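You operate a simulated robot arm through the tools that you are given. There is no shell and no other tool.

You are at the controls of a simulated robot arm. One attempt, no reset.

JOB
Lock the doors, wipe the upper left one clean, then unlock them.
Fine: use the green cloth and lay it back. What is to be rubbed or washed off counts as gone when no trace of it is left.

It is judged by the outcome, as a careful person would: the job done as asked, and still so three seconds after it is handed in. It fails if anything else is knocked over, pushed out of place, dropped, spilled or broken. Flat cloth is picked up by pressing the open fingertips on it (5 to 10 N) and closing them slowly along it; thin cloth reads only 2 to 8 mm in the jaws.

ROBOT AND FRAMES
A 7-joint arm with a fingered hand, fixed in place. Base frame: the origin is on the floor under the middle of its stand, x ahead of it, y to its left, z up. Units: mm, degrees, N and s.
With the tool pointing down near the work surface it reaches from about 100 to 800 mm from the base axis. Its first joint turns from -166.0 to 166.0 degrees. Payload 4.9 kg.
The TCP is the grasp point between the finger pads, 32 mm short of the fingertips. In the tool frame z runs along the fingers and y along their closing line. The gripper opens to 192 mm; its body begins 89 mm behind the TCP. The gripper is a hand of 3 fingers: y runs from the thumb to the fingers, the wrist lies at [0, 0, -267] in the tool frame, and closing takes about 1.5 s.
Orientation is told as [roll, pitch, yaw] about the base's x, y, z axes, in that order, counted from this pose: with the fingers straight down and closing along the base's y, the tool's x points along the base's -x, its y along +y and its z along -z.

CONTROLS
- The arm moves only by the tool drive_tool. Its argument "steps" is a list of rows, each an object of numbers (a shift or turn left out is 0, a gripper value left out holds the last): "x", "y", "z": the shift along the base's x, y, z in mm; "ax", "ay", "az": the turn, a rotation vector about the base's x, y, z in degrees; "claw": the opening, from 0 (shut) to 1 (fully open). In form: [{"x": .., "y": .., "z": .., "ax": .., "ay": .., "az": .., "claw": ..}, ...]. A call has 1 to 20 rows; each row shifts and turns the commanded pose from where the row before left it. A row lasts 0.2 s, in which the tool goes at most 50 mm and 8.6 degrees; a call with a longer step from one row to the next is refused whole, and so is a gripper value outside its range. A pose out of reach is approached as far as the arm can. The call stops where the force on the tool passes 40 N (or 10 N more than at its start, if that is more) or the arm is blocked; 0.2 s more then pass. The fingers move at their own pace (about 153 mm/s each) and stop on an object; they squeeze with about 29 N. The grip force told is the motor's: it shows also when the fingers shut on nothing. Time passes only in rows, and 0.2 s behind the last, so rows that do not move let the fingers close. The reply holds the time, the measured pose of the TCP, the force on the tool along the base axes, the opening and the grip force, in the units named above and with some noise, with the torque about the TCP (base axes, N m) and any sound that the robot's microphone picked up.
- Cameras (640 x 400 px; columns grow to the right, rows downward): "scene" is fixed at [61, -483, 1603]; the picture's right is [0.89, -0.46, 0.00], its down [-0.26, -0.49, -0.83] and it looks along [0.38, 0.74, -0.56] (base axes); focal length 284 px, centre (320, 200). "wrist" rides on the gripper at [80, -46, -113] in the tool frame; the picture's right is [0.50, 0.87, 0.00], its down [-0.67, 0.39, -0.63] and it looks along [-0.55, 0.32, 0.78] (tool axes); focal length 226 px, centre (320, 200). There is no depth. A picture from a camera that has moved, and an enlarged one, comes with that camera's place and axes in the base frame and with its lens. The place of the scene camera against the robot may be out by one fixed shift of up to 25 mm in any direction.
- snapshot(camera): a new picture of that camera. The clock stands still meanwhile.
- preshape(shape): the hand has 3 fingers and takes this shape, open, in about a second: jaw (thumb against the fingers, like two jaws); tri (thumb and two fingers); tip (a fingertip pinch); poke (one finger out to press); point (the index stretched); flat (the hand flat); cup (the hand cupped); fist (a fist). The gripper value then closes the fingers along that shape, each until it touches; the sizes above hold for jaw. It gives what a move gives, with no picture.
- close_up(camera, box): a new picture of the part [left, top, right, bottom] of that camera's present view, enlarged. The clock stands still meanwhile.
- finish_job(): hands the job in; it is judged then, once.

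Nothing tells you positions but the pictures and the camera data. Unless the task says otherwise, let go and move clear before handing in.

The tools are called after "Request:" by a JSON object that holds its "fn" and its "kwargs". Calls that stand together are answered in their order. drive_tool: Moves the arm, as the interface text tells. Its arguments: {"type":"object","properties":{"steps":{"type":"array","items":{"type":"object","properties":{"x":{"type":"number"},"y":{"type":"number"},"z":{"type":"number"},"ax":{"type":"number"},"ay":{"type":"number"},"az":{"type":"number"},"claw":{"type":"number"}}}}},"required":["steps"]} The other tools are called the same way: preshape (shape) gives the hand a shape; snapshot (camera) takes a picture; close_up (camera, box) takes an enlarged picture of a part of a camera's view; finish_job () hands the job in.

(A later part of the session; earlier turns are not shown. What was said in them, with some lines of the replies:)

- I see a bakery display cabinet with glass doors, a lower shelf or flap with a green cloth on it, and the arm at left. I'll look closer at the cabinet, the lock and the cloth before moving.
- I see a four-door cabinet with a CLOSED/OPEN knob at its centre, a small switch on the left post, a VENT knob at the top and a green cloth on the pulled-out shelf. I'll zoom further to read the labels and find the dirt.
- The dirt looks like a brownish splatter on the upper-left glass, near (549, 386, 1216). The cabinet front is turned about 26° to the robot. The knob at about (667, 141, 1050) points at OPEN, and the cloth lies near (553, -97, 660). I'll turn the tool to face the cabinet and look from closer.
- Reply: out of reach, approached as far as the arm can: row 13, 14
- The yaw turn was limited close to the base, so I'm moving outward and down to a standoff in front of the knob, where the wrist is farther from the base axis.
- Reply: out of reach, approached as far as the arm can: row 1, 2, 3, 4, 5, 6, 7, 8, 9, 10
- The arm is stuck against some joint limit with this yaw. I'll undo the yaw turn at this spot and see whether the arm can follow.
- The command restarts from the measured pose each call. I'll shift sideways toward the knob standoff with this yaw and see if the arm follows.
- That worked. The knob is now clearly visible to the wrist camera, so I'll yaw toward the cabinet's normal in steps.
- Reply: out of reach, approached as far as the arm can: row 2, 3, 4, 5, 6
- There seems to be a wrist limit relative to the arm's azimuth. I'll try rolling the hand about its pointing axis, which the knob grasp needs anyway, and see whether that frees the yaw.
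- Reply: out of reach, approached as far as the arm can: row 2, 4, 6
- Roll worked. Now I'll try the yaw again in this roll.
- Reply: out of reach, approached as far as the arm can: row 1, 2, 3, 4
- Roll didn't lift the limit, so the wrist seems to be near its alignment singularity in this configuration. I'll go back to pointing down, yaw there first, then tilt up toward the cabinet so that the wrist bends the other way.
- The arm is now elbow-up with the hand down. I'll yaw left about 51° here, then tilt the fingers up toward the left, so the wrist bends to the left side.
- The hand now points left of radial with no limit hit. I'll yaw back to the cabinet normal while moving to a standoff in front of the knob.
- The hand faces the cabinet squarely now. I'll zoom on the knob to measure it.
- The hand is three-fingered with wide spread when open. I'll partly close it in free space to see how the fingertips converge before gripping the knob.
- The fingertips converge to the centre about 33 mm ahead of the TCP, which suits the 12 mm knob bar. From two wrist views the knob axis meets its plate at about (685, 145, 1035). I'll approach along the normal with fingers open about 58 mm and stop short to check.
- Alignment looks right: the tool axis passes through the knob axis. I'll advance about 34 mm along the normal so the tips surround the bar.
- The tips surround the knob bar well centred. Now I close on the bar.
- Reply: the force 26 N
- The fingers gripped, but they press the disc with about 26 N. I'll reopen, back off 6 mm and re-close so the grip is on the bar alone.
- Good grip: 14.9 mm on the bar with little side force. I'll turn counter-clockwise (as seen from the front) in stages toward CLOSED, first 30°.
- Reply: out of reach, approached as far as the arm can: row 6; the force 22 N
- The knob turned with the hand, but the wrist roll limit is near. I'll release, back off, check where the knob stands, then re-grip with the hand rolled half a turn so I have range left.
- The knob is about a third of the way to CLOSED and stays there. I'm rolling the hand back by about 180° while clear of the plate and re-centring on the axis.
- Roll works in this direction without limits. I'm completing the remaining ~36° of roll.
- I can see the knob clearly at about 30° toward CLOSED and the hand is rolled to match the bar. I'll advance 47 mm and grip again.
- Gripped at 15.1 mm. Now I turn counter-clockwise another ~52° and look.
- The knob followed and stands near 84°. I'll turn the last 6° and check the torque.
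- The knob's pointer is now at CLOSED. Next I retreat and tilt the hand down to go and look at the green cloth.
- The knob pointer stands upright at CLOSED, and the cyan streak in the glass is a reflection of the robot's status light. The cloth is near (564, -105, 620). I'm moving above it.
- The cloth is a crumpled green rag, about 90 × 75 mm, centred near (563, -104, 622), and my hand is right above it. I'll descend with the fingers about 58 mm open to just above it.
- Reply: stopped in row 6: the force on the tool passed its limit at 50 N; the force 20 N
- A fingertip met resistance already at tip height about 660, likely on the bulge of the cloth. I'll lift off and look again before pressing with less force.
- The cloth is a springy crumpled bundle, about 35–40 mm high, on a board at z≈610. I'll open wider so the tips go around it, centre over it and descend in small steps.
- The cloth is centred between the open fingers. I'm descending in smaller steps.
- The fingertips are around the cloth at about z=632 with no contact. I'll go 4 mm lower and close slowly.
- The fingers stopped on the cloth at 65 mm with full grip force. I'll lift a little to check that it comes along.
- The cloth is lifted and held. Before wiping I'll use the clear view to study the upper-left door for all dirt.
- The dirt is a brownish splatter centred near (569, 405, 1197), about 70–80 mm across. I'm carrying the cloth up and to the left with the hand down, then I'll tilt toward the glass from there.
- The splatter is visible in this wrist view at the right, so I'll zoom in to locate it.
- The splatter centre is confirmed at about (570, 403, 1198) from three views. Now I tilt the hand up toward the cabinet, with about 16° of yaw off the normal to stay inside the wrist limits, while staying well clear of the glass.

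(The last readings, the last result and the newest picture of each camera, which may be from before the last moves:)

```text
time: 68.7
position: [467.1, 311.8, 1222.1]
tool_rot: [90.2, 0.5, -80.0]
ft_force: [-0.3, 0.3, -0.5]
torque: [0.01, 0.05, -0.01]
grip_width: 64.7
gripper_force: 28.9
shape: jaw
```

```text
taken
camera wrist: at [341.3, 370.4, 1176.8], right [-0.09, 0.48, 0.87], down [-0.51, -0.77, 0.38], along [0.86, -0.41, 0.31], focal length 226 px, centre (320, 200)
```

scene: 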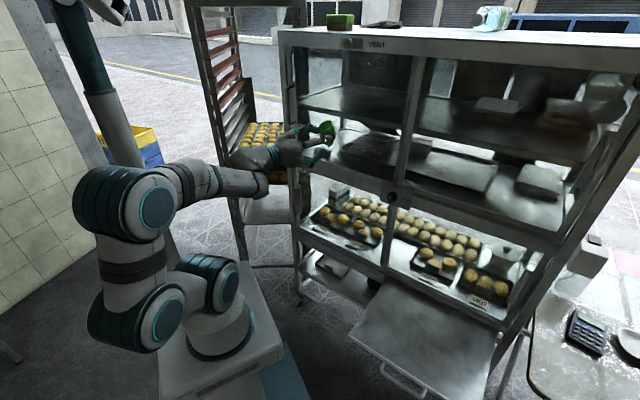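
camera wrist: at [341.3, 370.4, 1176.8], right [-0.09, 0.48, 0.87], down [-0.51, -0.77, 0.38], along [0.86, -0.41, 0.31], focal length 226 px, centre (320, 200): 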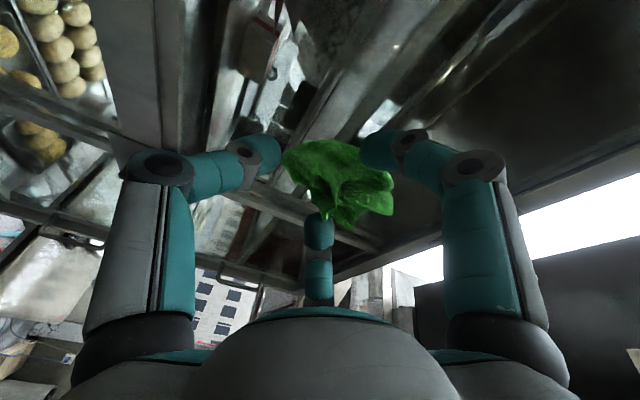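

The pose is reached with no limit. I'm moving to just in front of the splatter and turning the hand closer to the glass normal.

Request:
{"fn": "drive_tool", "kwargs": {"steps": [{"x": 3.7, "y": 12.6, "z": -8.2}, {"x": 3.7, "y": 12.6, "z": -8.2}, {"x": 3.7, "y": 12.6, "z": -8.2}, {"x": 3.7, "y": 12.6, "z": -8.2}, {"x": 3.7, "y": 12.6, "z": -8.2}, {"az": 4}, {"az": 4}, {"az": 3}, {"x": 0}]}}

Request:
{"fn": "snapshot", "kwargs": {"camera": "wrist"}}

Request:
{"fn": "close_up", "kwargs": {"camera": "scene", "box": [270, 90, 390, 190]}}

```text
time: 70.7
position: [485.1, 375.2, 1181.9]
tool_rot: [90.1, 0.4, -68.9]
ft_force: [-0.5, -1.2, -0.7]
torque: [0.01, 0.02, 0.04]
grip_width: 64.3
gripper_force: 29.2
shape: jaw
```

```text
taken
camera wrist: at [350.5, 408.7, 1136.0], right [-0.18, 0.46, 0.87], down [-0.35, -0.86, 0.38], along [0.92, -0.23, 0.31], focal length 226 px, centre (320, 200)
```

wrist: 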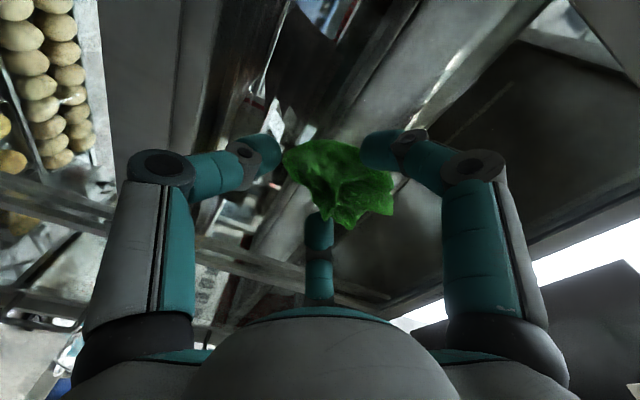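

```text
4.00 times, centred on (330, 140) of scene
camera zoom: at [61.0, -483.0, 1603.0], right [0.89, -0.46, 0.0], down [-0.26, -0.49, -0.83], along [0.38, 0.74, -0.56], focal length 1137 px, centre (280, 440)
```

zoom: 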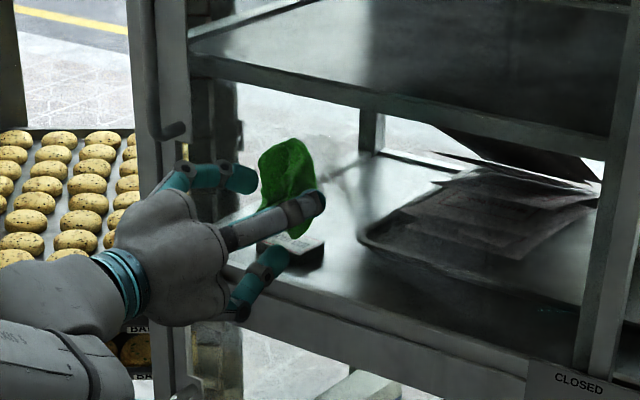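

The hand faces the glass at 21° yaw with the cloth in front of the splatter. I'll approach in small steps until light contact.

Request:
{"fn": "drive_tool", "kwargs": {"steps": [{"x": 7.2, "y": 3.45}, {"x": 7.2, "y": 3.45}, {"x": 7.2, "y": 3.45}, {"x": 0}]}}

Request:
{"fn": "drive_tool", "kwargs": {"steps": [{"x": 3.6, "y": 1.7}, {"x": 1.8, "y": 0.9}, {"x": 0}]}}

Request:
{"fn": "drive_tool", "kwargs": {"steps": [{"x": 1.8, "y": 0.9}, {"x": 1.8, "y": 0.9}, {"x": 0}]}}

Request:
{"fn": "close_up", "kwargs": {"camera": "scene", "box": [290, 90, 390, 160]}}

```text
time: 71.7
position: [506.9, 385.0, 1180.4]
tool_rot: [90.1, 0.4, -68.9]
ft_force: [-0.2, 0.5, -1.3]
torque: [0.01, 0.01, 0.0]
grip_width: 64.6
gripper_force: 28.8
shape: jaw
```

```text
time: 72.5
position: [512.3, 387.3, 1182.2]
tool_rot: [90.1, 0.4, -68.9]
ft_force: [-0.4, 0.5, -1.5]
torque: [-0.03, 0.02, -0.01]
grip_width: 64.4
gripper_force: 28.9
shape: jaw
```

```text
time: 73.3
position: [515.7, 388.3, 1181.8]
tool_rot: [90.1, 0.3, -68.8]
ft_force: [0.1, 0.1, -0.3]
torque: [0.0, 0.03, 0.01]
grip_width: 64.4
gripper_force: 29.0
shape: jaw
```

```text
5.71 times, centred on (340, 125) of scene
camera zoom: at [61.0, -483.0, 1603.0], right [0.89, -0.46, 0.0], down [-0.26, -0.49, -0.83], along [0.38, 0.74, -0.56], focal length 1624 px, centre (206, 629)
```

zoom: 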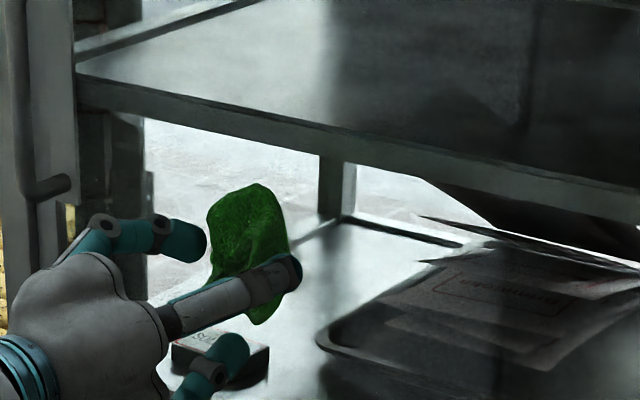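

No contact yet (TCP about 633 mm along the normal). I'm continuing in small steps.

Request:
{"fn": "drive_tool", "kwargs": {"steps": [{"x": 1.8, "y": 0.9}, {"x": 1.8, "y": 0.9}, {"x": 0}]}}

Request:
{"fn": "drive_tool", "kwargs": {"steps": [{"x": 1.8, "y": 0.9}, {"x": 1.8, "y": 0.9}, {"x": 0}]}}

Request:
{"fn": "drive_tool", "kwargs": {"steps": [{"x": 1.8, "y": 0.9}, {"x": 0}]}}

```text
time: 74.1
position: [519.0, 391.9, 1181.5]
tool_rot: [90.1, 0.4, -68.9]
ft_force: [0.0, -0.9, -0.9]
torque: [-0.01, -0.02, 0.03]
grip_width: 64.4
gripper_force: 29.1
shape: jaw
```

```text
time: 74.9
position: [523.1, 392.2, 1180.9]
tool_rot: [90.2, 0.5, -69.0]
ft_force: [-19.4, -16.9, -3.1]
torque: [-0.41, 0.14, 0.26]
grip_width: 65.8
gripper_force: 29.1
shape: jaw
```

```text
time: 75.5
position: [524.5, 393.6, 1180.5]
tool_rot: [90.0, 0.5, -69.0]
ft_force: [-25.0, -24.8, -5.5]
torque: [-0.55, 0.31, 0.19]
grip_width: 66.4
gripper_force: 29.1
shape: jaw
```

The cloth touches the glass at about 641 mm along the normal, but it's pressing too hard at 35 N. I'll ease back to around 10 N and make a first small rub.

Request:
{"fn": "drive_tool", "kwargs": {"steps": [{"x": -2.2, "y": -1.05}, {"x": 0}]}}

Request:
{"fn": "drive_tool", "kwargs": {"steps": [{"x": 4.3, "y": -9.0}, {"x": 4.3, "y": -9.0}, {"x": 4.3, "y": -9.0}, {"x": 0}]}}

```text
time: 76.1
position: [523.0, 392.3, 1183.5]
tool_rot: [90.2, 0.4, -68.7]
ft_force: [-4.6, -0.4, -0.5]
torque: [-0.05, 0.17, 0.17]
grip_width: 65.8
gripper_force: 28.7
shape: jaw
```

```text
time: 77.1
position: [535.8, 365.7, 1182.3]
tool_rot: [90.2, 0.5, -68.9]
ft_force: [-1.5, -0.7, -1.0]
torque: [-0.02, 0.0, 0.05]
grip_width: 65.6
gripper_force: 28.9
shape: jaw
```

Contact became light after moving right, so I'll add about 1.5 mm of pressure and measure again.

Request:
{"fn": "drive_tool", "kwargs": {"steps": [{"x": 1.35, "y": 0.65}, {"x": 0}]}}

Request:
{"fn": "drive_tool", "kwargs": {"steps": [{"x": -4.3, "y": 9.0}, {"x": -4.3, "y": 9.0}, {"x": -4.3, "y": 9.0}, {"x": 0}]}}

```text
time: 77.7
position: [537.6, 366.0, 1181.7]
tool_rot: [90.1, 0.4, -69.0]
ft_force: [-11.4, -8.2, 0.3]
torque: [-0.08, 0.05, 0.24]
grip_width: 65.9
gripper_force: 28.9
shape: jaw
```

```text
time: 78.7
position: [523.9, 393.8, 1180.1]
tool_rot: [90.1, 0.4, -68.9]
ft_force: [-11.2, -11.0, -2.0]
torque: [-0.14, 0.13, 0.13]
grip_width: 66.0
gripper_force: 29.0
shape: jaw
```

Steady 14 N of contact at both ends confirms the glass plane. Now a raster wipe around the splatter.

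Request:
{"fn": "drive_tool", "kwargs": {"steps": [{"x": -4.75, "y": 9.92}, {"x": -4.75, "y": 9.92}, {"x": -4.75, "y": 9.92}, {"z": 12}, {"x": 4.75, "y": -9.92}, {"x": 4.75, "y": -9.92}, {"x": 4.75, "y": -9.92}, {"x": 4.75, "y": -9.92}, {"x": 4.75, "y": -9.92}, {"x": 4.75, "y": -9.92}]}}

Request:
{"fn": "drive_tool", "kwargs": {"steps": [{"z": 12}, {"x": -4.75, "y": 9.92}, {"x": -4.75, "y": 9.92}, {"x": -4.75, "y": 9.92}, {"x": -4.75, "y": 9.92}, {"x": -4.75, "y": 9.92}, {"x": -4.75, "y": 9.92}, {"z": 12}, {"x": 4.75, "y": -9.92}, {"x": 4.75, "y": -9.92}, {"x": 4.75, "y": -9.92}, {"x": 4.75, "y": -9.92}, {"x": 4.75, "y": -9.92}, {"x": 4.75, "y": -9.92}]}}

Request:
{"fn": "close_up", "kwargs": {"camera": "scene", "box": [290, 90, 390, 160]}}

```text
time: 80.9
position: [539.1, 364.2, 1193.1]
tool_rot: [90.1, 0.5, -69.1]
ft_force: [-7.0, -0.8, -0.1]
torque: [-0.01, 0.18, 0.28]
grip_width: 65.7
gripper_force: 29.0
shape: jaw
```

```text
time: 83.9
position: [538.4, 362.8, 1218.4]
tool_rot: [90.1, 0.3, -69.0]
ft_force: [-6.5, -1.0, -0.2]
torque: [0.04, 0.09, 0.24]
grip_width: 65.6
gripper_force: 29.2
shape: jaw
```

```text
5.71 times, centred on (340, 125) of scene
camera zoom: at [61.0, -483.0, 1603.0], right [0.89, -0.46, 0.0], down [-0.26, -0.49, -0.83], along [0.38, 0.74, -0.56], focal length 1624 px, centre (206, 629)
```

zoom: 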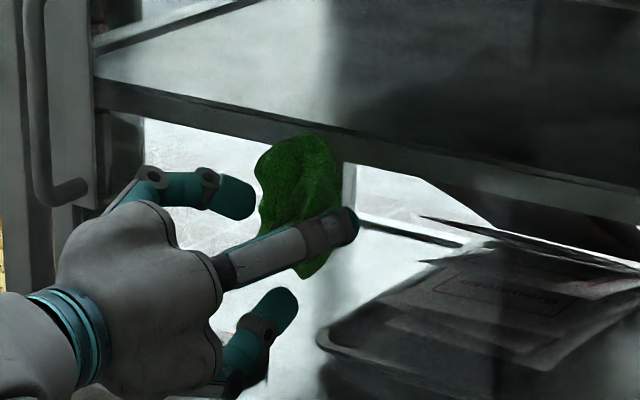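

Forces are fine at 6–7 N. I'm continuing the raster back downward over the whole area with slightly more pressure.

Request:
{"fn": "drive_tool", "kwargs": {"steps": [{"x": 0.6, "y": 0.3}, {"x": -5.7, "y": 11.9}, {"x": -5.7, "y": 11.9}, {"x": -5.7, "y": 11.9}, {"x": -5.7, "y": 11.9}, {"x": -5.7, "y": 11.9}, {"z": -13}, {"x": 5.7, "y": -11.9}, {"x": 5.7, "y": -11.9}, {"x": 5.7, "y": -11.9}, {"x": 5.7, "y": -11.9}, {"x": 5.7, "y": -11.9}, {"z": -13}, {"x": -5.7, "y": 11.9}, {"x": -5.7, "y": 11.9}, {"x": -5.7, "y": 11.9}, {"x": -5.7, "y": 11.9}, {"x": -5.7, "y": 11.9}, {"z": -13}]}}

Request:
{"fn": "drive_tool", "kwargs": {"steps": [{"x": 5.7, "y": -11.9}, {"x": 5.7, "y": -11.9}, {"x": 5.7, "y": -11.9}, {"x": 5.7, "y": -11.9}, {"x": 5.7, "y": -11.9}, {"z": -13}, {"x": -5.7, "y": 11.9}, {"x": -5.7, "y": 11.9}, {"x": -5.7, "y": 11.9}, {"x": -5.7, "y": 11.9}, {"x": -5.7, "y": 11.9}, {"z": -13}, {"x": 5.7, "y": -11.9}, {"x": 5.7, "y": -11.9}, {"x": 5.7, "y": -11.9}, {"x": 5.7, "y": -11.9}, {"x": 5.7, "y": -11.9}]}}

Request:
{"fn": "close_up", "kwargs": {"camera": "scene", "box": [290, 90, 390, 160]}}

```text
time: 87.9
position: [509.8, 424.9, 1180.9]
tool_rot: [90.2, 0.5, -68.9]
ft_force: [-14.9, -5.2, 5.7]
torque: [0.15, -0.16, 0.16]
grip_width: 65.4
gripper_force: 28.9
shape: jaw
```

```text
time: 91.5
position: [537.9, 363.6, 1152.5]
tool_rot: [90.2, 0.5, -69.0]
ft_force: [-3.9, -0.7, -0.3]
torque: [0.01, 0.0, 0.18]
grip_width: 64.7
gripper_force: 29.3
shape: jaw
```

```text
5.71 times, centred on (340, 125) of scene
camera zoom: at [61.0, -483.0, 1603.0], right [0.89, -0.46, 0.0], down [-0.26, -0.49, -0.83], along [0.38, 0.74, -0.56], focal length 1624 px, centre (206, 629)
```

zoom: 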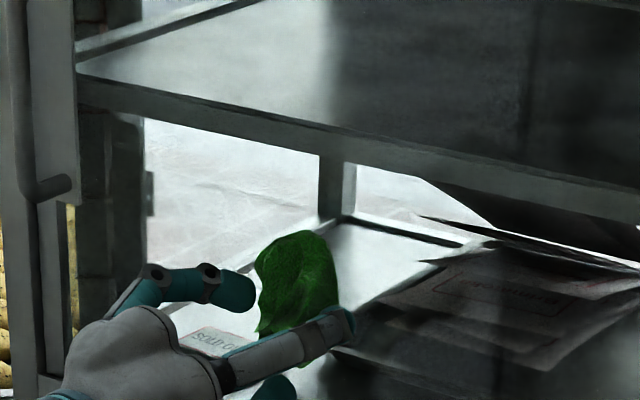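

The visible part already looks clear. I'll back off from the glass and inspect the spot.

Request:
{"fn": "drive_tool", "kwargs": {"steps": [{"x": -12, "y": -5.8}, {"x": -12, "y": -5.8}, {"x": -12, "y": -5.8}, {"x": -12, "y": -5.8, "z": -15}, {"x": -6, "y": -3, "z": -25}, {"z": -25}, {"x": 0}]}}

Request:
{"fn": "close_up", "kwargs": {"camera": "scene", "box": [320, 105, 370, 145]}}

Request:
{"fn": "snapshot", "kwargs": {"camera": "wrist"}}

Request:
{"fn": "close_up", "kwargs": {"camera": "scene", "box": [290, 90, 390, 160]}}

```text
time: 93.1
position: [484.5, 337.2, 1087.3]
tool_rot: [90.1, 0.4, -68.9]
ft_force: [-1.0, 0.5, -0.3]
torque: [0.01, 0.0, 0.02]
grip_width: 64.3
gripper_force: 29.4
shape: jaw
```

```text
10.00 times, centred on (345, 125) of scene
camera zoom: at [61.0, -483.0, 1603.0], right [0.89, -0.46, 0.0], down [-0.26, -0.49, -0.83], along [0.38, 0.74, -0.56], focal length 2842 px, centre (70, 950)
```

zoom: 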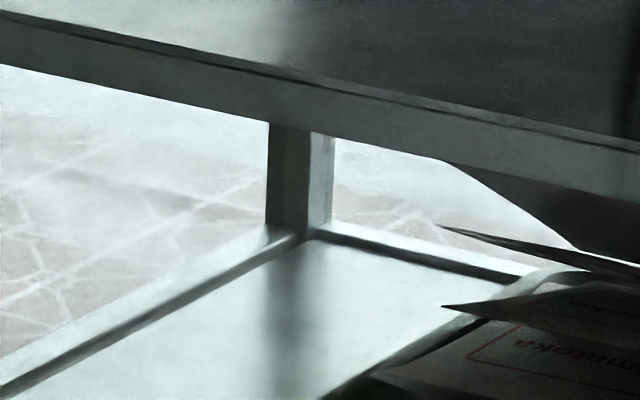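

```text
taken
camera wrist: at [350.0, 371.9, 1041.6], right [-0.18, 0.46, 0.87], down [-0.35, -0.86, 0.38], along [0.92, -0.23, 0.31], focal length 226 px, centre (320, 200)
```

wrist: 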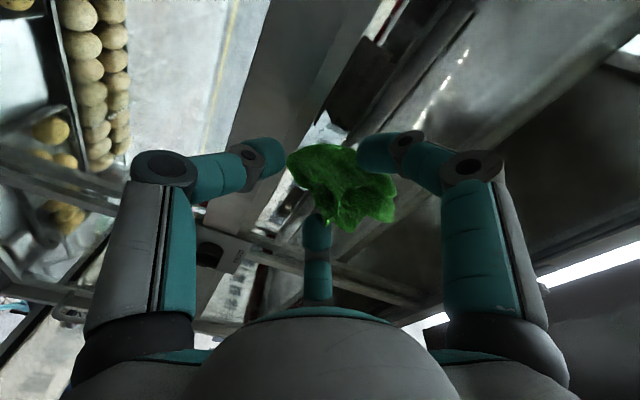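

```text
5.71 times, centred on (340, 125) of scene
camera zoom: at [61.0, -483.0, 1603.0], right [0.89, -0.46, 0.0], down [-0.26, -0.49, -0.83], along [0.38, 0.74, -0.56], focal length 1624 px, centre (206, 629)
```

zoom: 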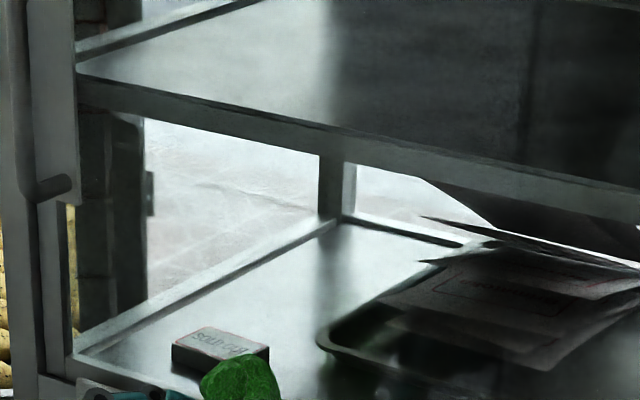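

No trace is left in the scene view. I'll retrace my path to the hand-down pose, where the wrist camera had seen the splatter well, and check the glass from there too.

Request:
{"fn": "drive_tool", "kwargs": {"steps": [{"x": -4, "y": -5, "z": 27, "az": -2.2}, {"x": -4, "y": -5, "z": 27, "az": -2.2}, {"x": -4, "y": -5, "z": 27, "az": -2.2}, {"x": -4, "y": -5, "z": 27, "az": -2.2}, {"x": -4, "y": -5, "z": 27, "az": -2.2}, {"x": -3, "y": -3, "ax": -1.43, "ay": 8.08}, {"x": -3, "y": -3, "ax": -1.43, "ay": 8.08}, {"x": -3, "y": -3, "ax": -1.43, "ay": 8.08}, {"x": -3, "y": -3, "ax": -1.43, "ay": 8.08}, {"x": -3, "y": -3, "ax": -1.43, "ay": 8.08}, {"x": -3, "y": -3, "ax": -1.43, "ay": 8.08}, {"x": -3, "y": -3, "ax": -1.43, "ay": 8.08}, {"x": -3, "y": -3, "ax": -1.43, "ay": 8.08}, {"x": -3, "y": -3, "ax": -1.43, "ay": 8.08}, {"x": -3, "y": -3, "ax": -1.43, "ay": 8.08}, {"x": -3, "y": -3, "ax": -1.43, "ay": 8.08}, {"x": 0}]}}

Request:
{"fn": "snapshot", "kwargs": {"camera": "wrist"}}

Request:
{"fn": "close_up", "kwargs": {"camera": "wrist", "box": [480, 100, 640, 250]}}

Request:
{"fn": "snapshot", "kwargs": {"camera": "scene"}}

```text
time: 96.7
position: [432.4, 279.6, 1221.8]
tool_rot: [-0.2, 0.1, -80.4]
ft_force: [-0.6, 0.0, -1.2]
torque: [0.0, 0.04, -0.03]
grip_width: 64.0
gripper_force: 29.2
shape: jaw
```

```text
taken
camera wrist: at [373.0, 350.5, 1335.4], right [0.77, 0.64, 0.0], down [0.5, -0.6, 0.63], along [0.4, -0.49, -0.78], focal length 226 px, centre (320, 200)
```

wrist: 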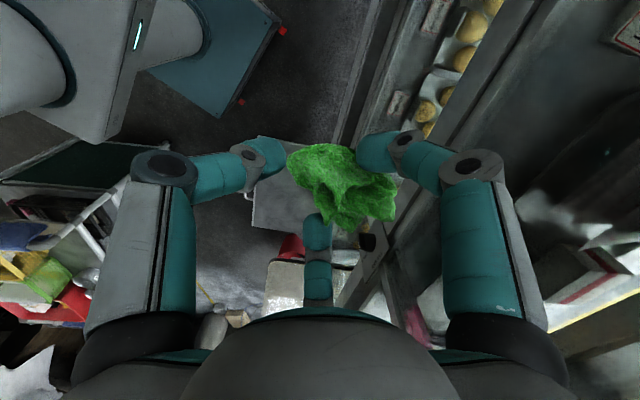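

```text
2.67 times, centred on (560, 175) of wrist
camera zoom: at [373.0, 350.5, 1335.4], right [0.77, 0.64, 0.0], down [0.5, -0.6, 0.63], along [0.4, -0.49, -0.78], focal length 603 px, centre (-320, 267)
```

zoom: 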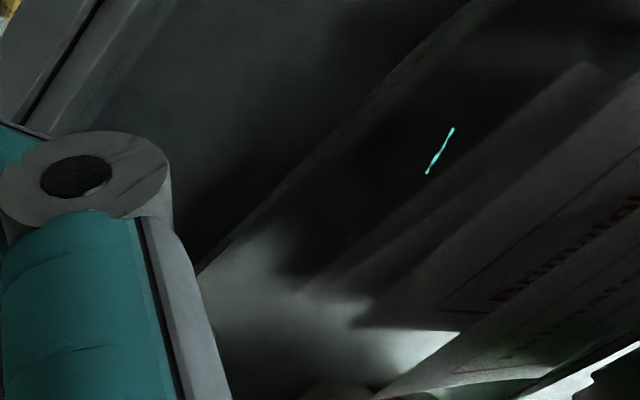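

```text
taken
```

scene: 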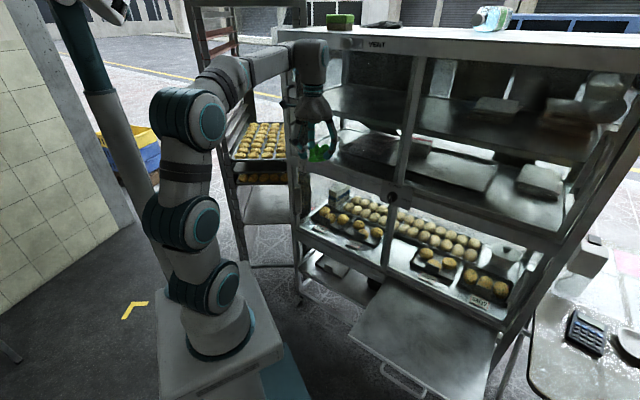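

The glass is clean from both views; only the LED reflection remains. I'm carrying the cloth back to its place on the board along the reverse path.

Request:
{"fn": "drive_tool", "kwargs": {"steps": [{"x": 5, "y": -26, "z": -20, "az": -7.4}, {"x": 5, "y": -26, "z": -20, "az": -7.4}, {"x": 5, "y": -26, "z": -20, "az": -7.4}, {"x": 5, "y": -26, "z": -20, "az": -7.4}, {"x": 5, "y": -26, "z": -20, "az": -7.4}, {"x": 5, "y": -26, "z": -20, "az": -7.4}, {"x": 5, "y": -26, "z": -20, "az": -7.4}, {"x": 5, "y": -26, "z": -20, "az": -7.4}, {"x": 5, "y": -26, "z": -20, "az": -7.4}, {"x": 5, "y": -26, "z": -20, "az": -7.4}, {"x": 0}]}}

Request:
{"fn": "drive_tool", "kwargs": {"steps": [{"x": 7.7, "y": -10.5, "z": -32}, {"x": 7.7, "y": -10.5, "z": -32}, {"x": 7.7, "y": -10.5, "z": -32}, {"x": 7.7, "y": -10.5, "z": -32}, {"x": 7.7, "y": -10.5, "z": -32}, {"x": 7.7, "y": -10.5, "z": -32}, {"x": 7.7, "y": -10.5, "z": -32}, {"x": 7.7, "y": -10.5, "z": -32}, {"x": 7.7, "y": -10.5, "z": -32}, {"x": 7.7, "y": -10.5, "z": -28}, {"x": 0}]}}

Request:
{"fn": "snapshot", "kwargs": {"camera": "wrist"}}

Request:
{"fn": "close_up", "kwargs": {"camera": "scene", "box": [340, 260, 460, 345]}}

```text
time: 99.1
position: [480.7, 19.7, 1021.6]
tool_rot: [-0.1, 0.0, -154.5]
ft_force: [-0.2, -0.2, -0.8]
torque: [0.01, 0.01, -0.03]
grip_width: 63.7
gripper_force: 28.4
shape: jaw
```

```text
time: 101.5
position: [559.4, -85.5, 704.6]
tool_rot: [-0.1, 0.0, -154.4]
ft_force: [0.8, -0.1, -0.7]
torque: [-0.02, 0.01, 0.02]
grip_width: 63.9
gripper_force: 29.3
shape: jaw
```

```text
taken
camera wrist: at [610.4, -9.8, 819.2], right [0.83, -0.56, 0.0], down [-0.44, -0.64, 0.63], along [-0.36, -0.52, -0.78], focal length 226 px, centre (320, 200)
```

wrist: 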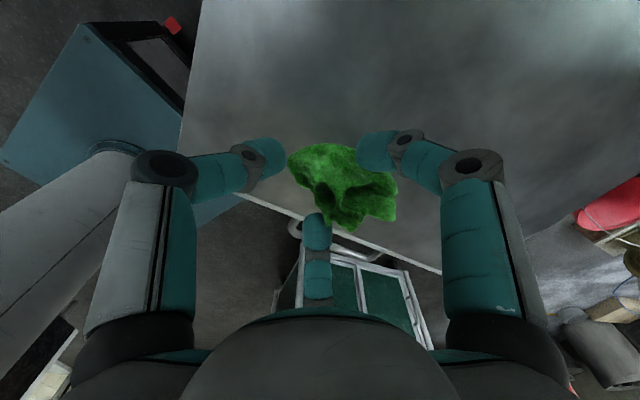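

```text
4.71 times, centred on (400, 302) of scene
camera zoom: at [61.0, -483.0, 1603.0], right [0.89, -0.46, 0.0], down [-0.26, -0.49, -0.83], along [0.38, 0.74, -0.56], focal length 1337 px, centre (-56, -282)
```

zoom: 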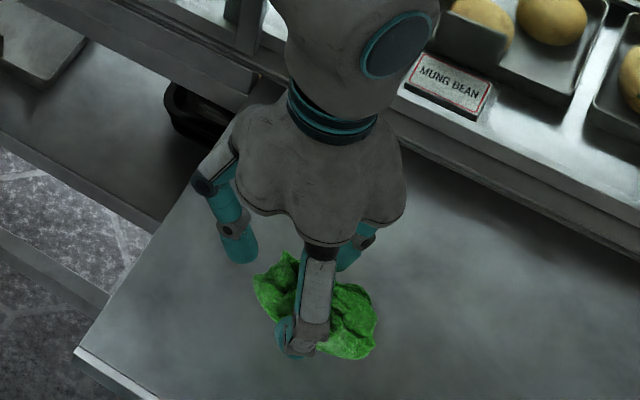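

Above the board with the cloth over its old place. I'll lower slowly until it touches.

Request:
{"fn": "drive_tool", "kwargs": {"steps": [{"z": -10}, {"z": -10}, {"z": -10}, {"z": -5}, {"x": 0}]}}

Request:
{"fn": "drive_tool", "kwargs": {"steps": [{"z": -2}, {"z": -2}, {"x": 0}]}}

Request:
{"fn": "drive_tool", "kwargs": {"steps": [{"z": -2}, {"x": 0}]}}

```text
time: 102.7
position: [558.8, -85.0, 671.3]
tool_rot: [-0.1, 0.0, -154.4]
ft_force: [-0.4, 0.3, -0.4]
torque: [0.02, 0.0, 0.01]
grip_width: 63.4
gripper_force: 29.2
shape: jaw
```

```text
time: 103.5
position: [558.5, -85.8, 667.3]
tool_rot: [-0.2, 0.0, -154.5]
ft_force: [0.1, 0.1, 0.3]
torque: [0.03, -0.01, 0.0]
grip_width: 63.7
gripper_force: 28.8
shape: jaw
```

```text
time: 104.1
position: [558.9, -86.1, 665.2]
tool_rot: [0.0, 0.0, -154.4]
ft_force: [-0.1, -0.2, -0.8]
torque: [0.0, 0.03, -0.02]
grip_width: 63.7
gripper_force: 29.1
shape: jaw
```

Request:
{"fn": "drive_tool", "kwargs": {"steps": [{"z": -2}, {"x": 0}]}}

Request:
{"fn": "drive_tool", "kwargs": {"steps": [{"z": -2}, {"x": 0}]}}

Request:
{"fn": "drive_tool", "kwargs": {"steps": [{"z": -1.5}, {"x": 0}]}}

```text
time: 104.7
position: [559.5, -86.2, 663.8]
tool_rot: [-0.1, 0.0, -154.4]
ft_force: [-0.2, -0.5, -0.3]
torque: [0.02, -0.02, -0.02]
grip_width: 63.5
gripper_force: 28.8
shape: jaw
```

```text
time: 105.3
position: [558.8, -85.0, 662.5]
tool_rot: [-0.2, 0.0, -154.4]
ft_force: [0.6, -0.4, -0.8]
torque: [0.01, 0.02, 0.01]
grip_width: 63.6
gripper_force: 29.0
shape: jaw
```

```text
time: 105.9
position: [558.1, -85.7, 659.2]
tool_rot: [-0.1, 0.1, -154.4]
ft_force: [0.3, -0.2, 2.4]
torque: [-0.15, 0.04, -0.05]
grip_width: 63.9
gripper_force: 29.1
shape: jaw
```

The cloth has touched the board at 2.4 N. Releasing gently and lifting clear.

Request:
{"fn": "drive_tool", "kwargs": {"steps": [{"claw": 0.38}, {"claw": 0.42}, {"claw": 0.5}, {"claw": 0.6}, {"x": 0}, {"x": 0}]}}

Request:
{"fn": "drive_tool", "kwargs": {"steps": [{"z": 8}, {"z": 15}, {"z": 20}, {"z": 25}, {"z": 25}, {"z": 20}, {"x": 0}]}}

Request:
{"fn": "close_up", "kwargs": {"camera": "wrist", "box": [180, 40, 460, 220]}}

Request:
{"fn": "close_up", "kwargs": {"camera": "scene", "box": [320, 260, 520, 400]}}

```text
time: 107.3
position: [558.8, -85.1, 659.3]
tool_rot: [-0.1, 0.0, -154.3]
ft_force: [0.0, -0.3, 0.4]
torque: [0.0, 0.03, 0.03]
grip_width: 114.3
gripper_force: 0.1
shape: jaw
```

```text
time: 108.9
position: [558.4, -85.8, 772.2]
tool_rot: [-0.2, 0.0, -154.5]
ft_force: [0.1, 0.4, -0.4]
torque: [0.0, -0.01, -0.04]
grip_width: 114.5
gripper_force: 0.1
shape: jaw
```

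```text
2.22 times, centred on (320, 130) of wrist
camera zoom: at [610.3, -9.4, 886.6], right [0.83, -0.56, 0.0], down [-0.44, -0.64, 0.63], along [-0.36, -0.52, -0.78], focal length 502 px, centre (320, 356)
```

zoom: 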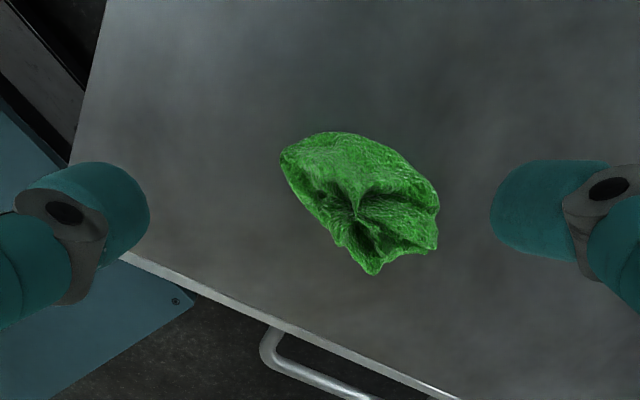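

```text
2.86 times, centred on (420, 330) of scene
camera zoom: at [61.0, -483.0, 1603.0], right [0.89, -0.46, 0.0], down [-0.26, -0.49, -0.83], along [0.38, 0.74, -0.56], focal length 812 px, centre (34, -171)
```

zoom: 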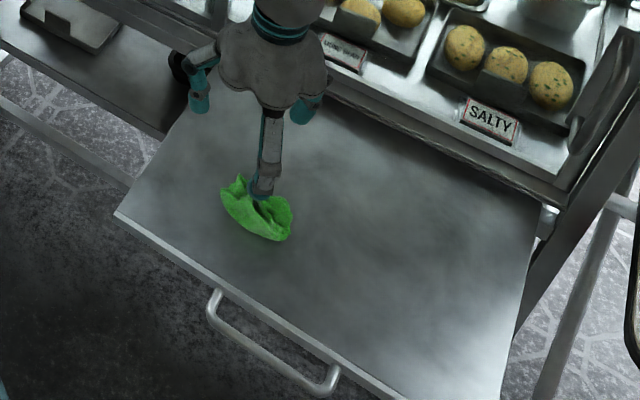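

The cloth is back where it was. Next is unlocking: I retrace the earlier path to the knob, going up first and then tilting the hand toward the cabinet.

Request:
{"fn": "drive_tool", "kwargs": {"steps": [{"claw": 0.3, "x": -8.5, "y": 10, "z": 23.4}, {"x": -8.5, "y": 10, "z": 23.4}, {"x": -8.5, "y": 10, "z": 23.4}, {"x": -8.5, "y": 10, "z": 23.4}, {"x": -8.5, "y": 10, "z": 23.4}, {"x": -8.5, "y": 10, "z": 23.4}, {"x": -8.5, "y": 10, "z": 23.4}, {"x": -8.5, "y": 10, "z": 23.4}, {"x": -8.5, "y": 10, "z": 23.4}, {"x": -8.5, "y": 10, "z": 23.4}, {"x": 0}]}}

Request:
{"fn": "drive_tool", "kwargs": {"steps": [{"ax": 3.54, "ay": -7.4}, {"x": 5, "y": 8, "z": 3, "ax": 3.54, "ay": -7.4}, {"x": 8, "y": 8, "z": 3, "ax": 3.54, "ay": -7.4}, {"x": 12, "y": 8, "z": 3, "ax": 3.54, "ay": -7.4}, {"x": 12, "y": 8, "z": 3, "ax": 3.54, "ay": -7.4}, {"x": 12, "y": 8, "z": 3, "ax": 3.54, "ay": -7.4}, {"x": 12, "y": 8, "z": 3, "ax": 3.54, "ay": -7.4}, {"x": 12, "y": 8, "z": 3, "ax": 3.54, "ay": -7.4}, {"x": 12, "y": 8, "z": 3, "ax": 3.54, "ay": -7.4}, {"x": 12, "y": 8, "z": 3, "ax": 3.54, "ay": -7.4}, {"x": 12, "y": 8, "z": 3, "ax": 3.54, "ay": -7.4}, {"x": 0}]}}

Request:
{"fn": "snapshot", "kwargs": {"camera": "wrist"}}

Request:
{"fn": "snapshot", "kwargs": {"camera": "scene"}}

```text
time: 111.3
position: [473.7, 15.2, 1007.7]
tool_rot: [-0.1, 0.0, -154.4]
ft_force: [0.4, -0.3, -0.5]
torque: [-0.01, 0.01, 0.0]
grip_width: 57.8
gripper_force: 0.1
shape: jaw
```

```text
time: 113.9
position: [582.5, 94.0, 1038.0]
tool_rot: [168.6, 89.6, 14.1]
ft_force: [-0.2, 0.1, -0.2]
torque: [-0.02, -0.01, -0.01]
grip_width: 57.8
gripper_force: 0.0
shape: jaw
```

```text
taken
camera wrist: at [460.2, 86.9, 1115.7], right [0.37, -0.78, 0.5], down [-0.4, -0.62, -0.68], along [0.84, 0.05, -0.54], focal length 226 px, centre (320, 200)
```

wrist: 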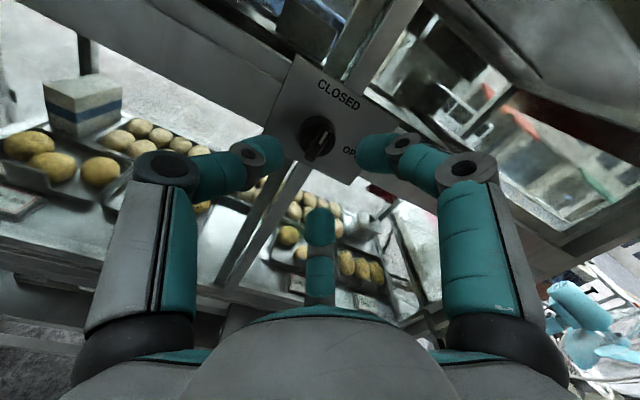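

```text
taken
```

scene: 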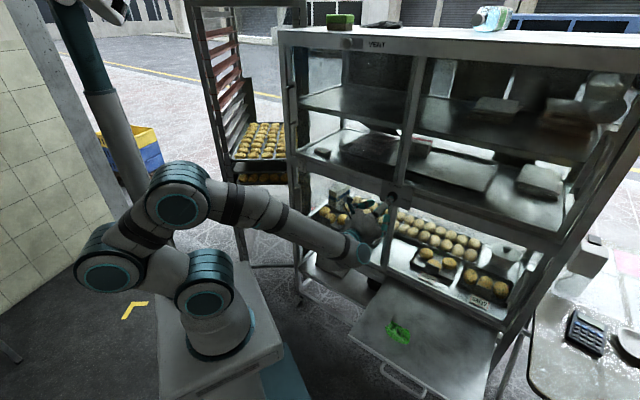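

I'm in front of the knob again with the right roll, about 60 mm short. I'll advance partway with the small centring correction and check.

Request:
{"fn": "drive_tool", "kwargs": {"steps": [{"x": 8, "y": 5.7, "z": -2}, {"x": 9, "y": 4.3}, {"x": 9, "y": 4.3}, {"x": 9, "y": 4.3}, {"x": 0}]}}

Request:
{"fn": "close_up", "kwargs": {"camera": "wrist", "box": [220, 60, 420, 210]}}

Request:
{"fn": "close_up", "kwargs": {"camera": "scene", "box": [350, 165, 430, 215]}}

```text
time: 115.1
position: [618.4, 114.0, 1034.6]
tool_rot: [170.3, 89.7, 16.0]
ft_force: [1.3, 0.1, -1.1]
torque: [0.0, 0.02, -0.01]
grip_width: 57.7
gripper_force: 0.0
shape: jaw
```

```text
2.67 times, centred on (320, 135) of wrist
camera zoom: at [495.6, 106.3, 1114.2], right [0.37, -0.78, 0.5], down [-0.4, -0.62, -0.67], along [0.84, 0.05, -0.54], focal length 603 px, centre (320, 373)
```

zoom: 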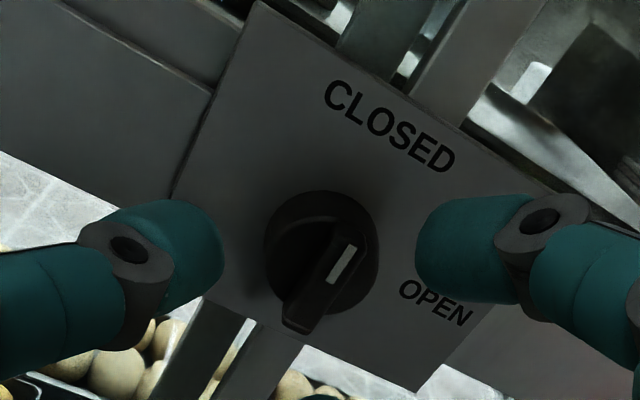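

```text
8.00 times, centred on (390, 190) of scene
camera zoom: at [61.0, -483.0, 1603.0], right [0.89, -0.46, 0.0], down [-0.26, -0.49, -0.83], along [0.38, 0.74, -0.56], focal length 2273 px, centre (-240, 280)
```

zoom: 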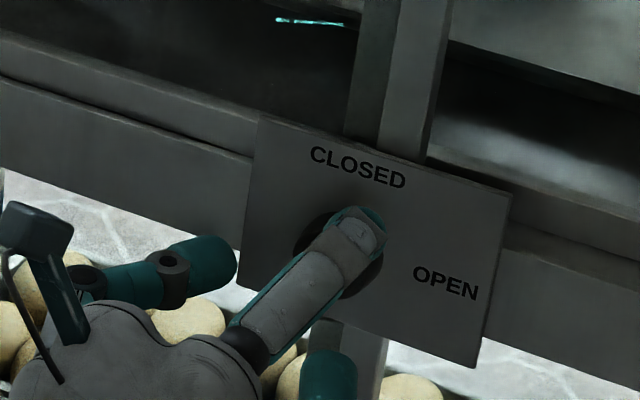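

The knob is centred and still at CLOSED. I'll advance the last 19.5 mm and grip.

Request:
{"fn": "drive_tool", "kwargs": {"steps": [{"x": 8.8, "y": 4.2, "z": 0.5}, {"x": 8.8, "y": 4.2, "z": 0.4}, {"x": 0}, {"claw": 0.1}, {"claw": 0.0}, {"x": 0}, {"x": 0}, {"x": 0}, {"x": 0}]}}

Request:
{"fn": "close_up", "kwargs": {"camera": "wrist", "box": [220, 60, 420, 210]}}

```text
time: 117.1
position: [636.7, 122.7, 1035.9]
tool_rot: [171.0, 89.7, 16.7]
ft_force: [0.6, 2.2, -1.0]
torque: [0.0, -0.01, 0.07]
grip_width: 12.3
gripper_force: 29.0
shape: jaw
```

```text
2.67 times, centred on (320, 135) of wrist
camera zoom: at [513.3, 114.5, 1114.8], right [0.37, -0.78, 0.5], down [-0.4, -0.62, -0.67], along [0.84, 0.05, -0.54], focal length 603 px, centre (320, 373)
```

zoom: 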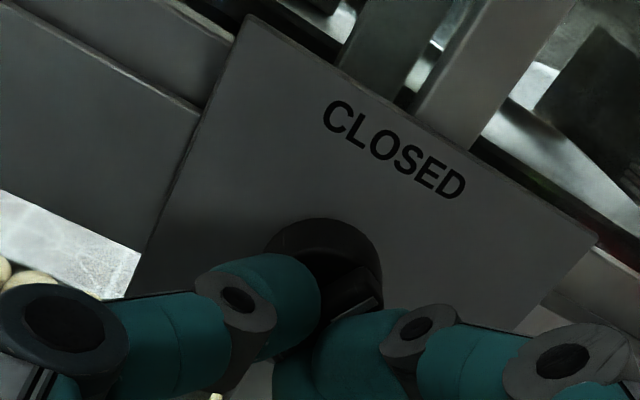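

Gripped at 12.3 mm. I'm turning clockwise toward OPEN, first about 45°.

Request:
{"fn": "drive_tool", "kwargs": {"steps": [{"ax": 5.86, "ay": 2.81}, {"ax": 5.86, "ay": 2.81}, {"ax": 5.86, "ay": 2.81}, {"ax": 5.86, "ay": 2.81}, {"ax": 5.86, "ay": 2.81}, {"ax": 5.86, "ay": 2.81}, {"ax": 5.86, "ay": 2.81}, {"x": 0}]}}

Request:
{"fn": "close_up", "kwargs": {"camera": "wrist", "box": [220, 60, 420, 210]}}

```text
time: 118.9
position: [635.1, 121.1, 1035.7]
tool_rot: [-90.5, 44.4, 115.2]
ft_force: [4.4, -5.7, 1.1]
torque: [0.0, -0.02, -0.21]
grip_width: 12.2
gripper_force: 28.8
shape: jaw
```

```text
2.67 times, centred on (320, 135) of wrist
camera zoom: at [543.5, 50.5, 1124.4], right [0.41, -0.87, -0.27], down [-0.66, -0.08, -0.75], along [0.63, 0.49, -0.6], focal length 603 px, centre (320, 373)
```

zoom: 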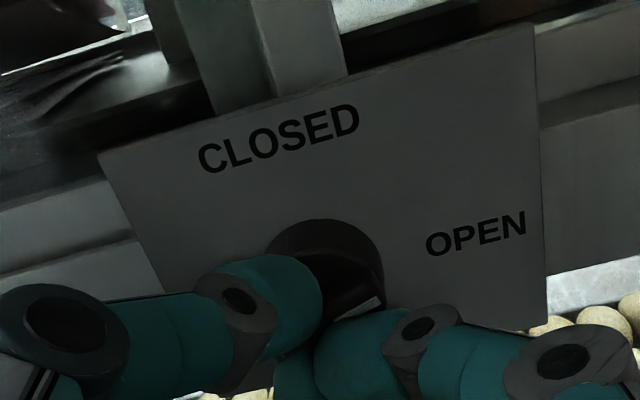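

The knob is following. I'm turning the remaining 45°.

Request:
{"fn": "drive_tool", "kwargs": {"steps": [{"ax": 5.77, "ay": 2.76}, {"ax": 5.77, "ay": 2.76}, {"ax": 5.77, "ay": 2.76}, {"ax": 5.77, "ay": 2.76}, {"ax": 5.77, "ay": 2.76}, {"ax": 5.77, "ay": 2.76}, {"ax": 5.77, "ay": 2.76}, {"x": 0}, {"x": 0}]}}

Request:
{"fn": "close_up", "kwargs": {"camera": "wrist", "box": [220, 60, 420, 210]}}

Request:
{"fn": "close_up", "kwargs": {"camera": "scene", "box": [350, 165, 430, 215]}}

```text
time: 120.9
position: [634.9, 121.9, 1034.6]
tool_rot: [-90.1, -0.4, 115.5]
ft_force: [-7.0, -5.4, -4.2]
torque: [-0.36, -0.08, -0.04]
grip_width: 11.7
gripper_force: 28.8
shape: jaw
```

```text
2.67 times, centred on (320, 135) of wrist
camera zoom: at [566.7, 1.7, 1080.3], right [0.21, -0.45, -0.87], down [-0.86, 0.34, -0.38], along [0.47, 0.83, -0.31], focal length 603 px, centre (320, 373)
```

zoom: 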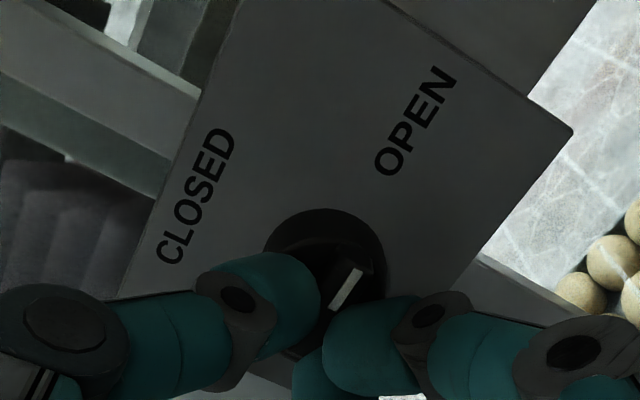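

```text
8.00 times, centred on (390, 190) of scene
camera zoom: at [61.0, -483.0, 1603.0], right [0.89, -0.46, 0.0], down [-0.26, -0.49, -0.83], along [0.38, 0.74, -0.56], focal length 2273 px, centre (-240, 280)
```

zoom: 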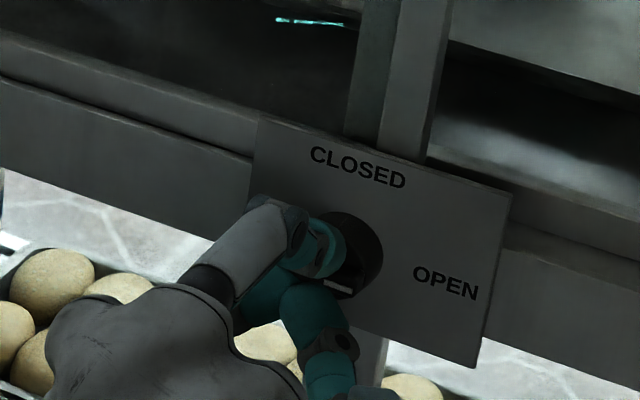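

The hand has turned the full 90° to OPEN. I'm releasing and backing straight out to check.

Request:
{"fn": "drive_tool", "kwargs": {"steps": [{"claw": 0.15}, {"claw": 0.3}, {"x": 0}, {"x": 0}, {"x": -13.5, "y": -6.5}, {"x": -13.5, "y": -6.5}, {"x": -13.5, "y": -6.5}, {"x": -13.5, "y": -6.5}, {"x": 0}]}}

Request:
{"fn": "close_up", "kwargs": {"camera": "wrist", "box": [220, 40, 420, 190]}}

Request:
{"fn": "close_up", "kwargs": {"camera": "scene", "box": [375, 175, 425, 210]}}

```text
time: 122.9
position: [583.7, 95.8, 1036.0]
tool_rot: [-90.1, -0.2, 115.3]
ft_force: [-0.5, 0.4, -0.6]
torque: [-0.02, -0.01, -0.01]
grip_width: 57.2
gripper_force: 0.1
shape: jaw
```

```text
2.67 times, centred on (320, 115) of wrist
camera zoom: at [513.8, -24.4, 1081.5], right [0.21, -0.45, -0.87], down [-0.86, 0.34, -0.39], along [0.47, 0.83, -0.31], focal length 603 px, centre (320, 427)
```

zoom: 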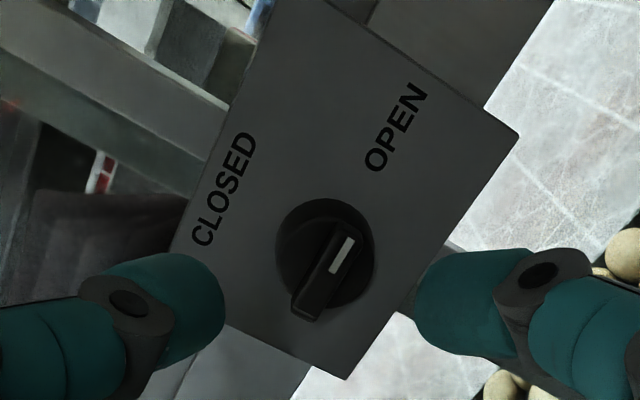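

```text
11.43 times, centred on (400, 192) of scene
camera zoom: at [61.0, -483.0, 1603.0], right [0.89, -0.46, 0.0], down [-0.26, -0.49, -0.83], along [0.38, 0.74, -0.56], focal length 3248 px, centre (-594, 286)
```

zoom: 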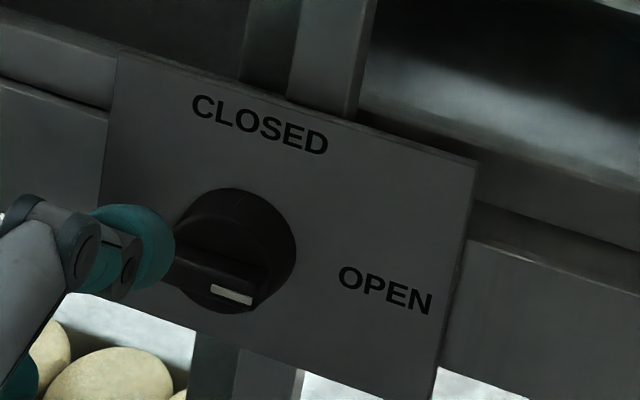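

The knob points to OPEN exactly as at the start. I'll move clear and do a final check of the scene.

Request:
{"fn": "drive_tool", "kwargs": {"steps": [{"x": -12, "y": -6, "z": 5}, {"x": -12, "y": -6, "z": 8}, {"x": -12, "y": -6, "z": 8}, {"x": -12, "y": -6, "z": 8}, {"x": -12, "y": -6, "z": 8}, {"x": 0}, {"x": 0}]}}

Request:
{"fn": "snapshot", "kwargs": {"camera": "scene"}}

Request:
{"fn": "close_up", "kwargs": {"camera": "scene", "box": [290, 40, 410, 115]}}

Request:
{"fn": "close_up", "kwargs": {"camera": "scene", "box": [290, 110, 410, 185]}}

Request:
{"fn": "close_up", "kwargs": {"camera": "scene", "box": [320, 260, 520, 400]}}

Request:
{"fn": "close_up", "kwargs": {"camera": "scene", "box": [320, 105, 370, 145]}}

```text
time: 124.5
position: [521.4, 66.1, 1073.4]
tool_rot: [-90.1, -0.2, 115.3]
ft_force: [0.0, -0.2, -0.2]
torque: [-0.02, 0.0, -0.01]
grip_width: 57.3
gripper_force: 0.0
shape: jaw
```

```text
taken
```

scene: 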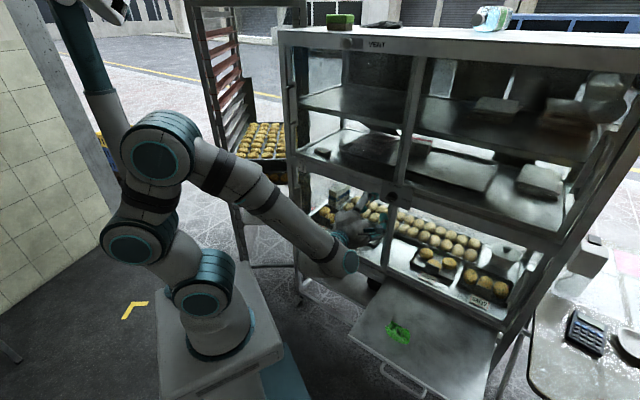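

```text
5.33 times, centred on (350, 78) of scene
camera zoom: at [61.0, -483.0, 1603.0], right [0.89, -0.46, 0.0], down [-0.26, -0.49, -0.83], along [0.38, 0.74, -0.56], focal length 1516 px, centre (160, 853)
```

zoom: 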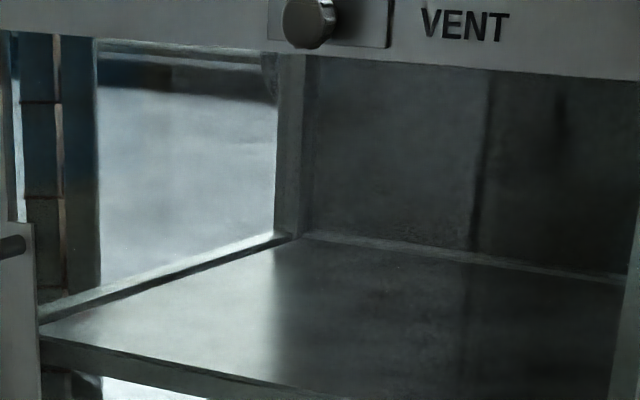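

```text
5.33 times, centred on (350, 148) of scene
camera zoom: at [61.0, -483.0, 1603.0], right [0.89, -0.46, 0.0], down [-0.26, -0.49, -0.83], along [0.38, 0.74, -0.56], focal length 1516 px, centre (160, 480)
```

zoom: 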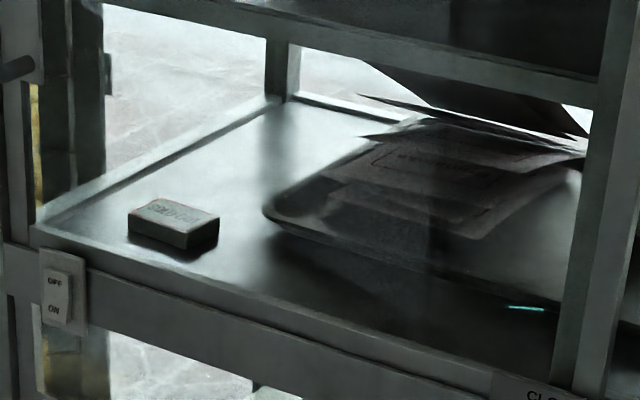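

```text
2.86 times, centred on (420, 330) of scene
camera zoom: at [61.0, -483.0, 1603.0], right [0.89, -0.46, 0.0], down [-0.26, -0.49, -0.83], along [0.38, 0.74, -0.56], focal length 812 px, centre (34, -171)
```

zoom: 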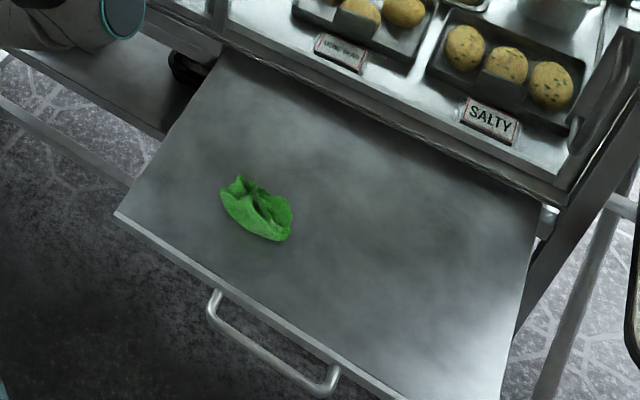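

```text
10.00 times, centred on (345, 125) of scene
camera zoom: at [61.0, -483.0, 1603.0], right [0.89, -0.46, 0.0], down [-0.26, -0.49, -0.83], along [0.38, 0.74, -0.56], focal length 2842 px, centre (70, 950)
```

zoom: 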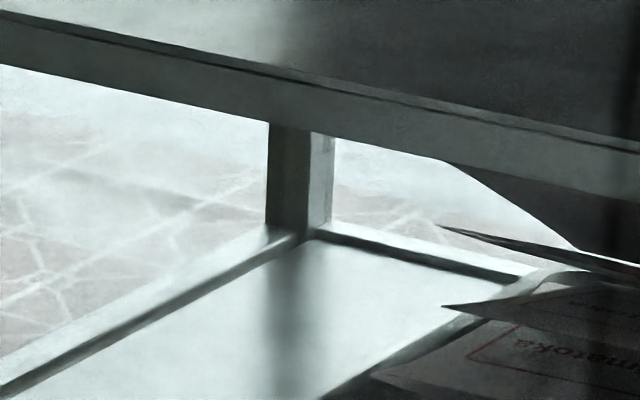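

The upper-left glass shows no trace, the cloth lies back in its place, the knob points to OPEN and nothing else has been disturbed. The hand is clear, so I'm handing the job in.

Request:
{"fn": "finish_job", "kwargs": {}}

```text
The job is handed in.
```

The job is done and handed in. The doors were locked, the upper left one was wiped clean with the green cloth, and then they were unlocked again.

- **Lock and unlock:** I turned the centre knob to CLOSED, about 88° round by eye. After wiping, I turned it back to OPEN, where it points exactly as it did at the start. I judged both positions from the pictures; nothing confirmed that the lock itself engaged.
- **Wiping:** The brown splatter on the upper left glass is gone. No trace shows in either camera. The small cyan streak still visible there appears to be a reflection of the robot's status light.
- **Cloth:** It is back on the pulled-out board, within about 10 mm of its original spot.
- **Contact forces:** Reaching down for the cloth, a finger pressed on it and passed 50 N before the arm stopped. The cloth also pressed the glass at about 35 N for a moment before I eased off. The pictures show nothing damaged or pushed out of place.
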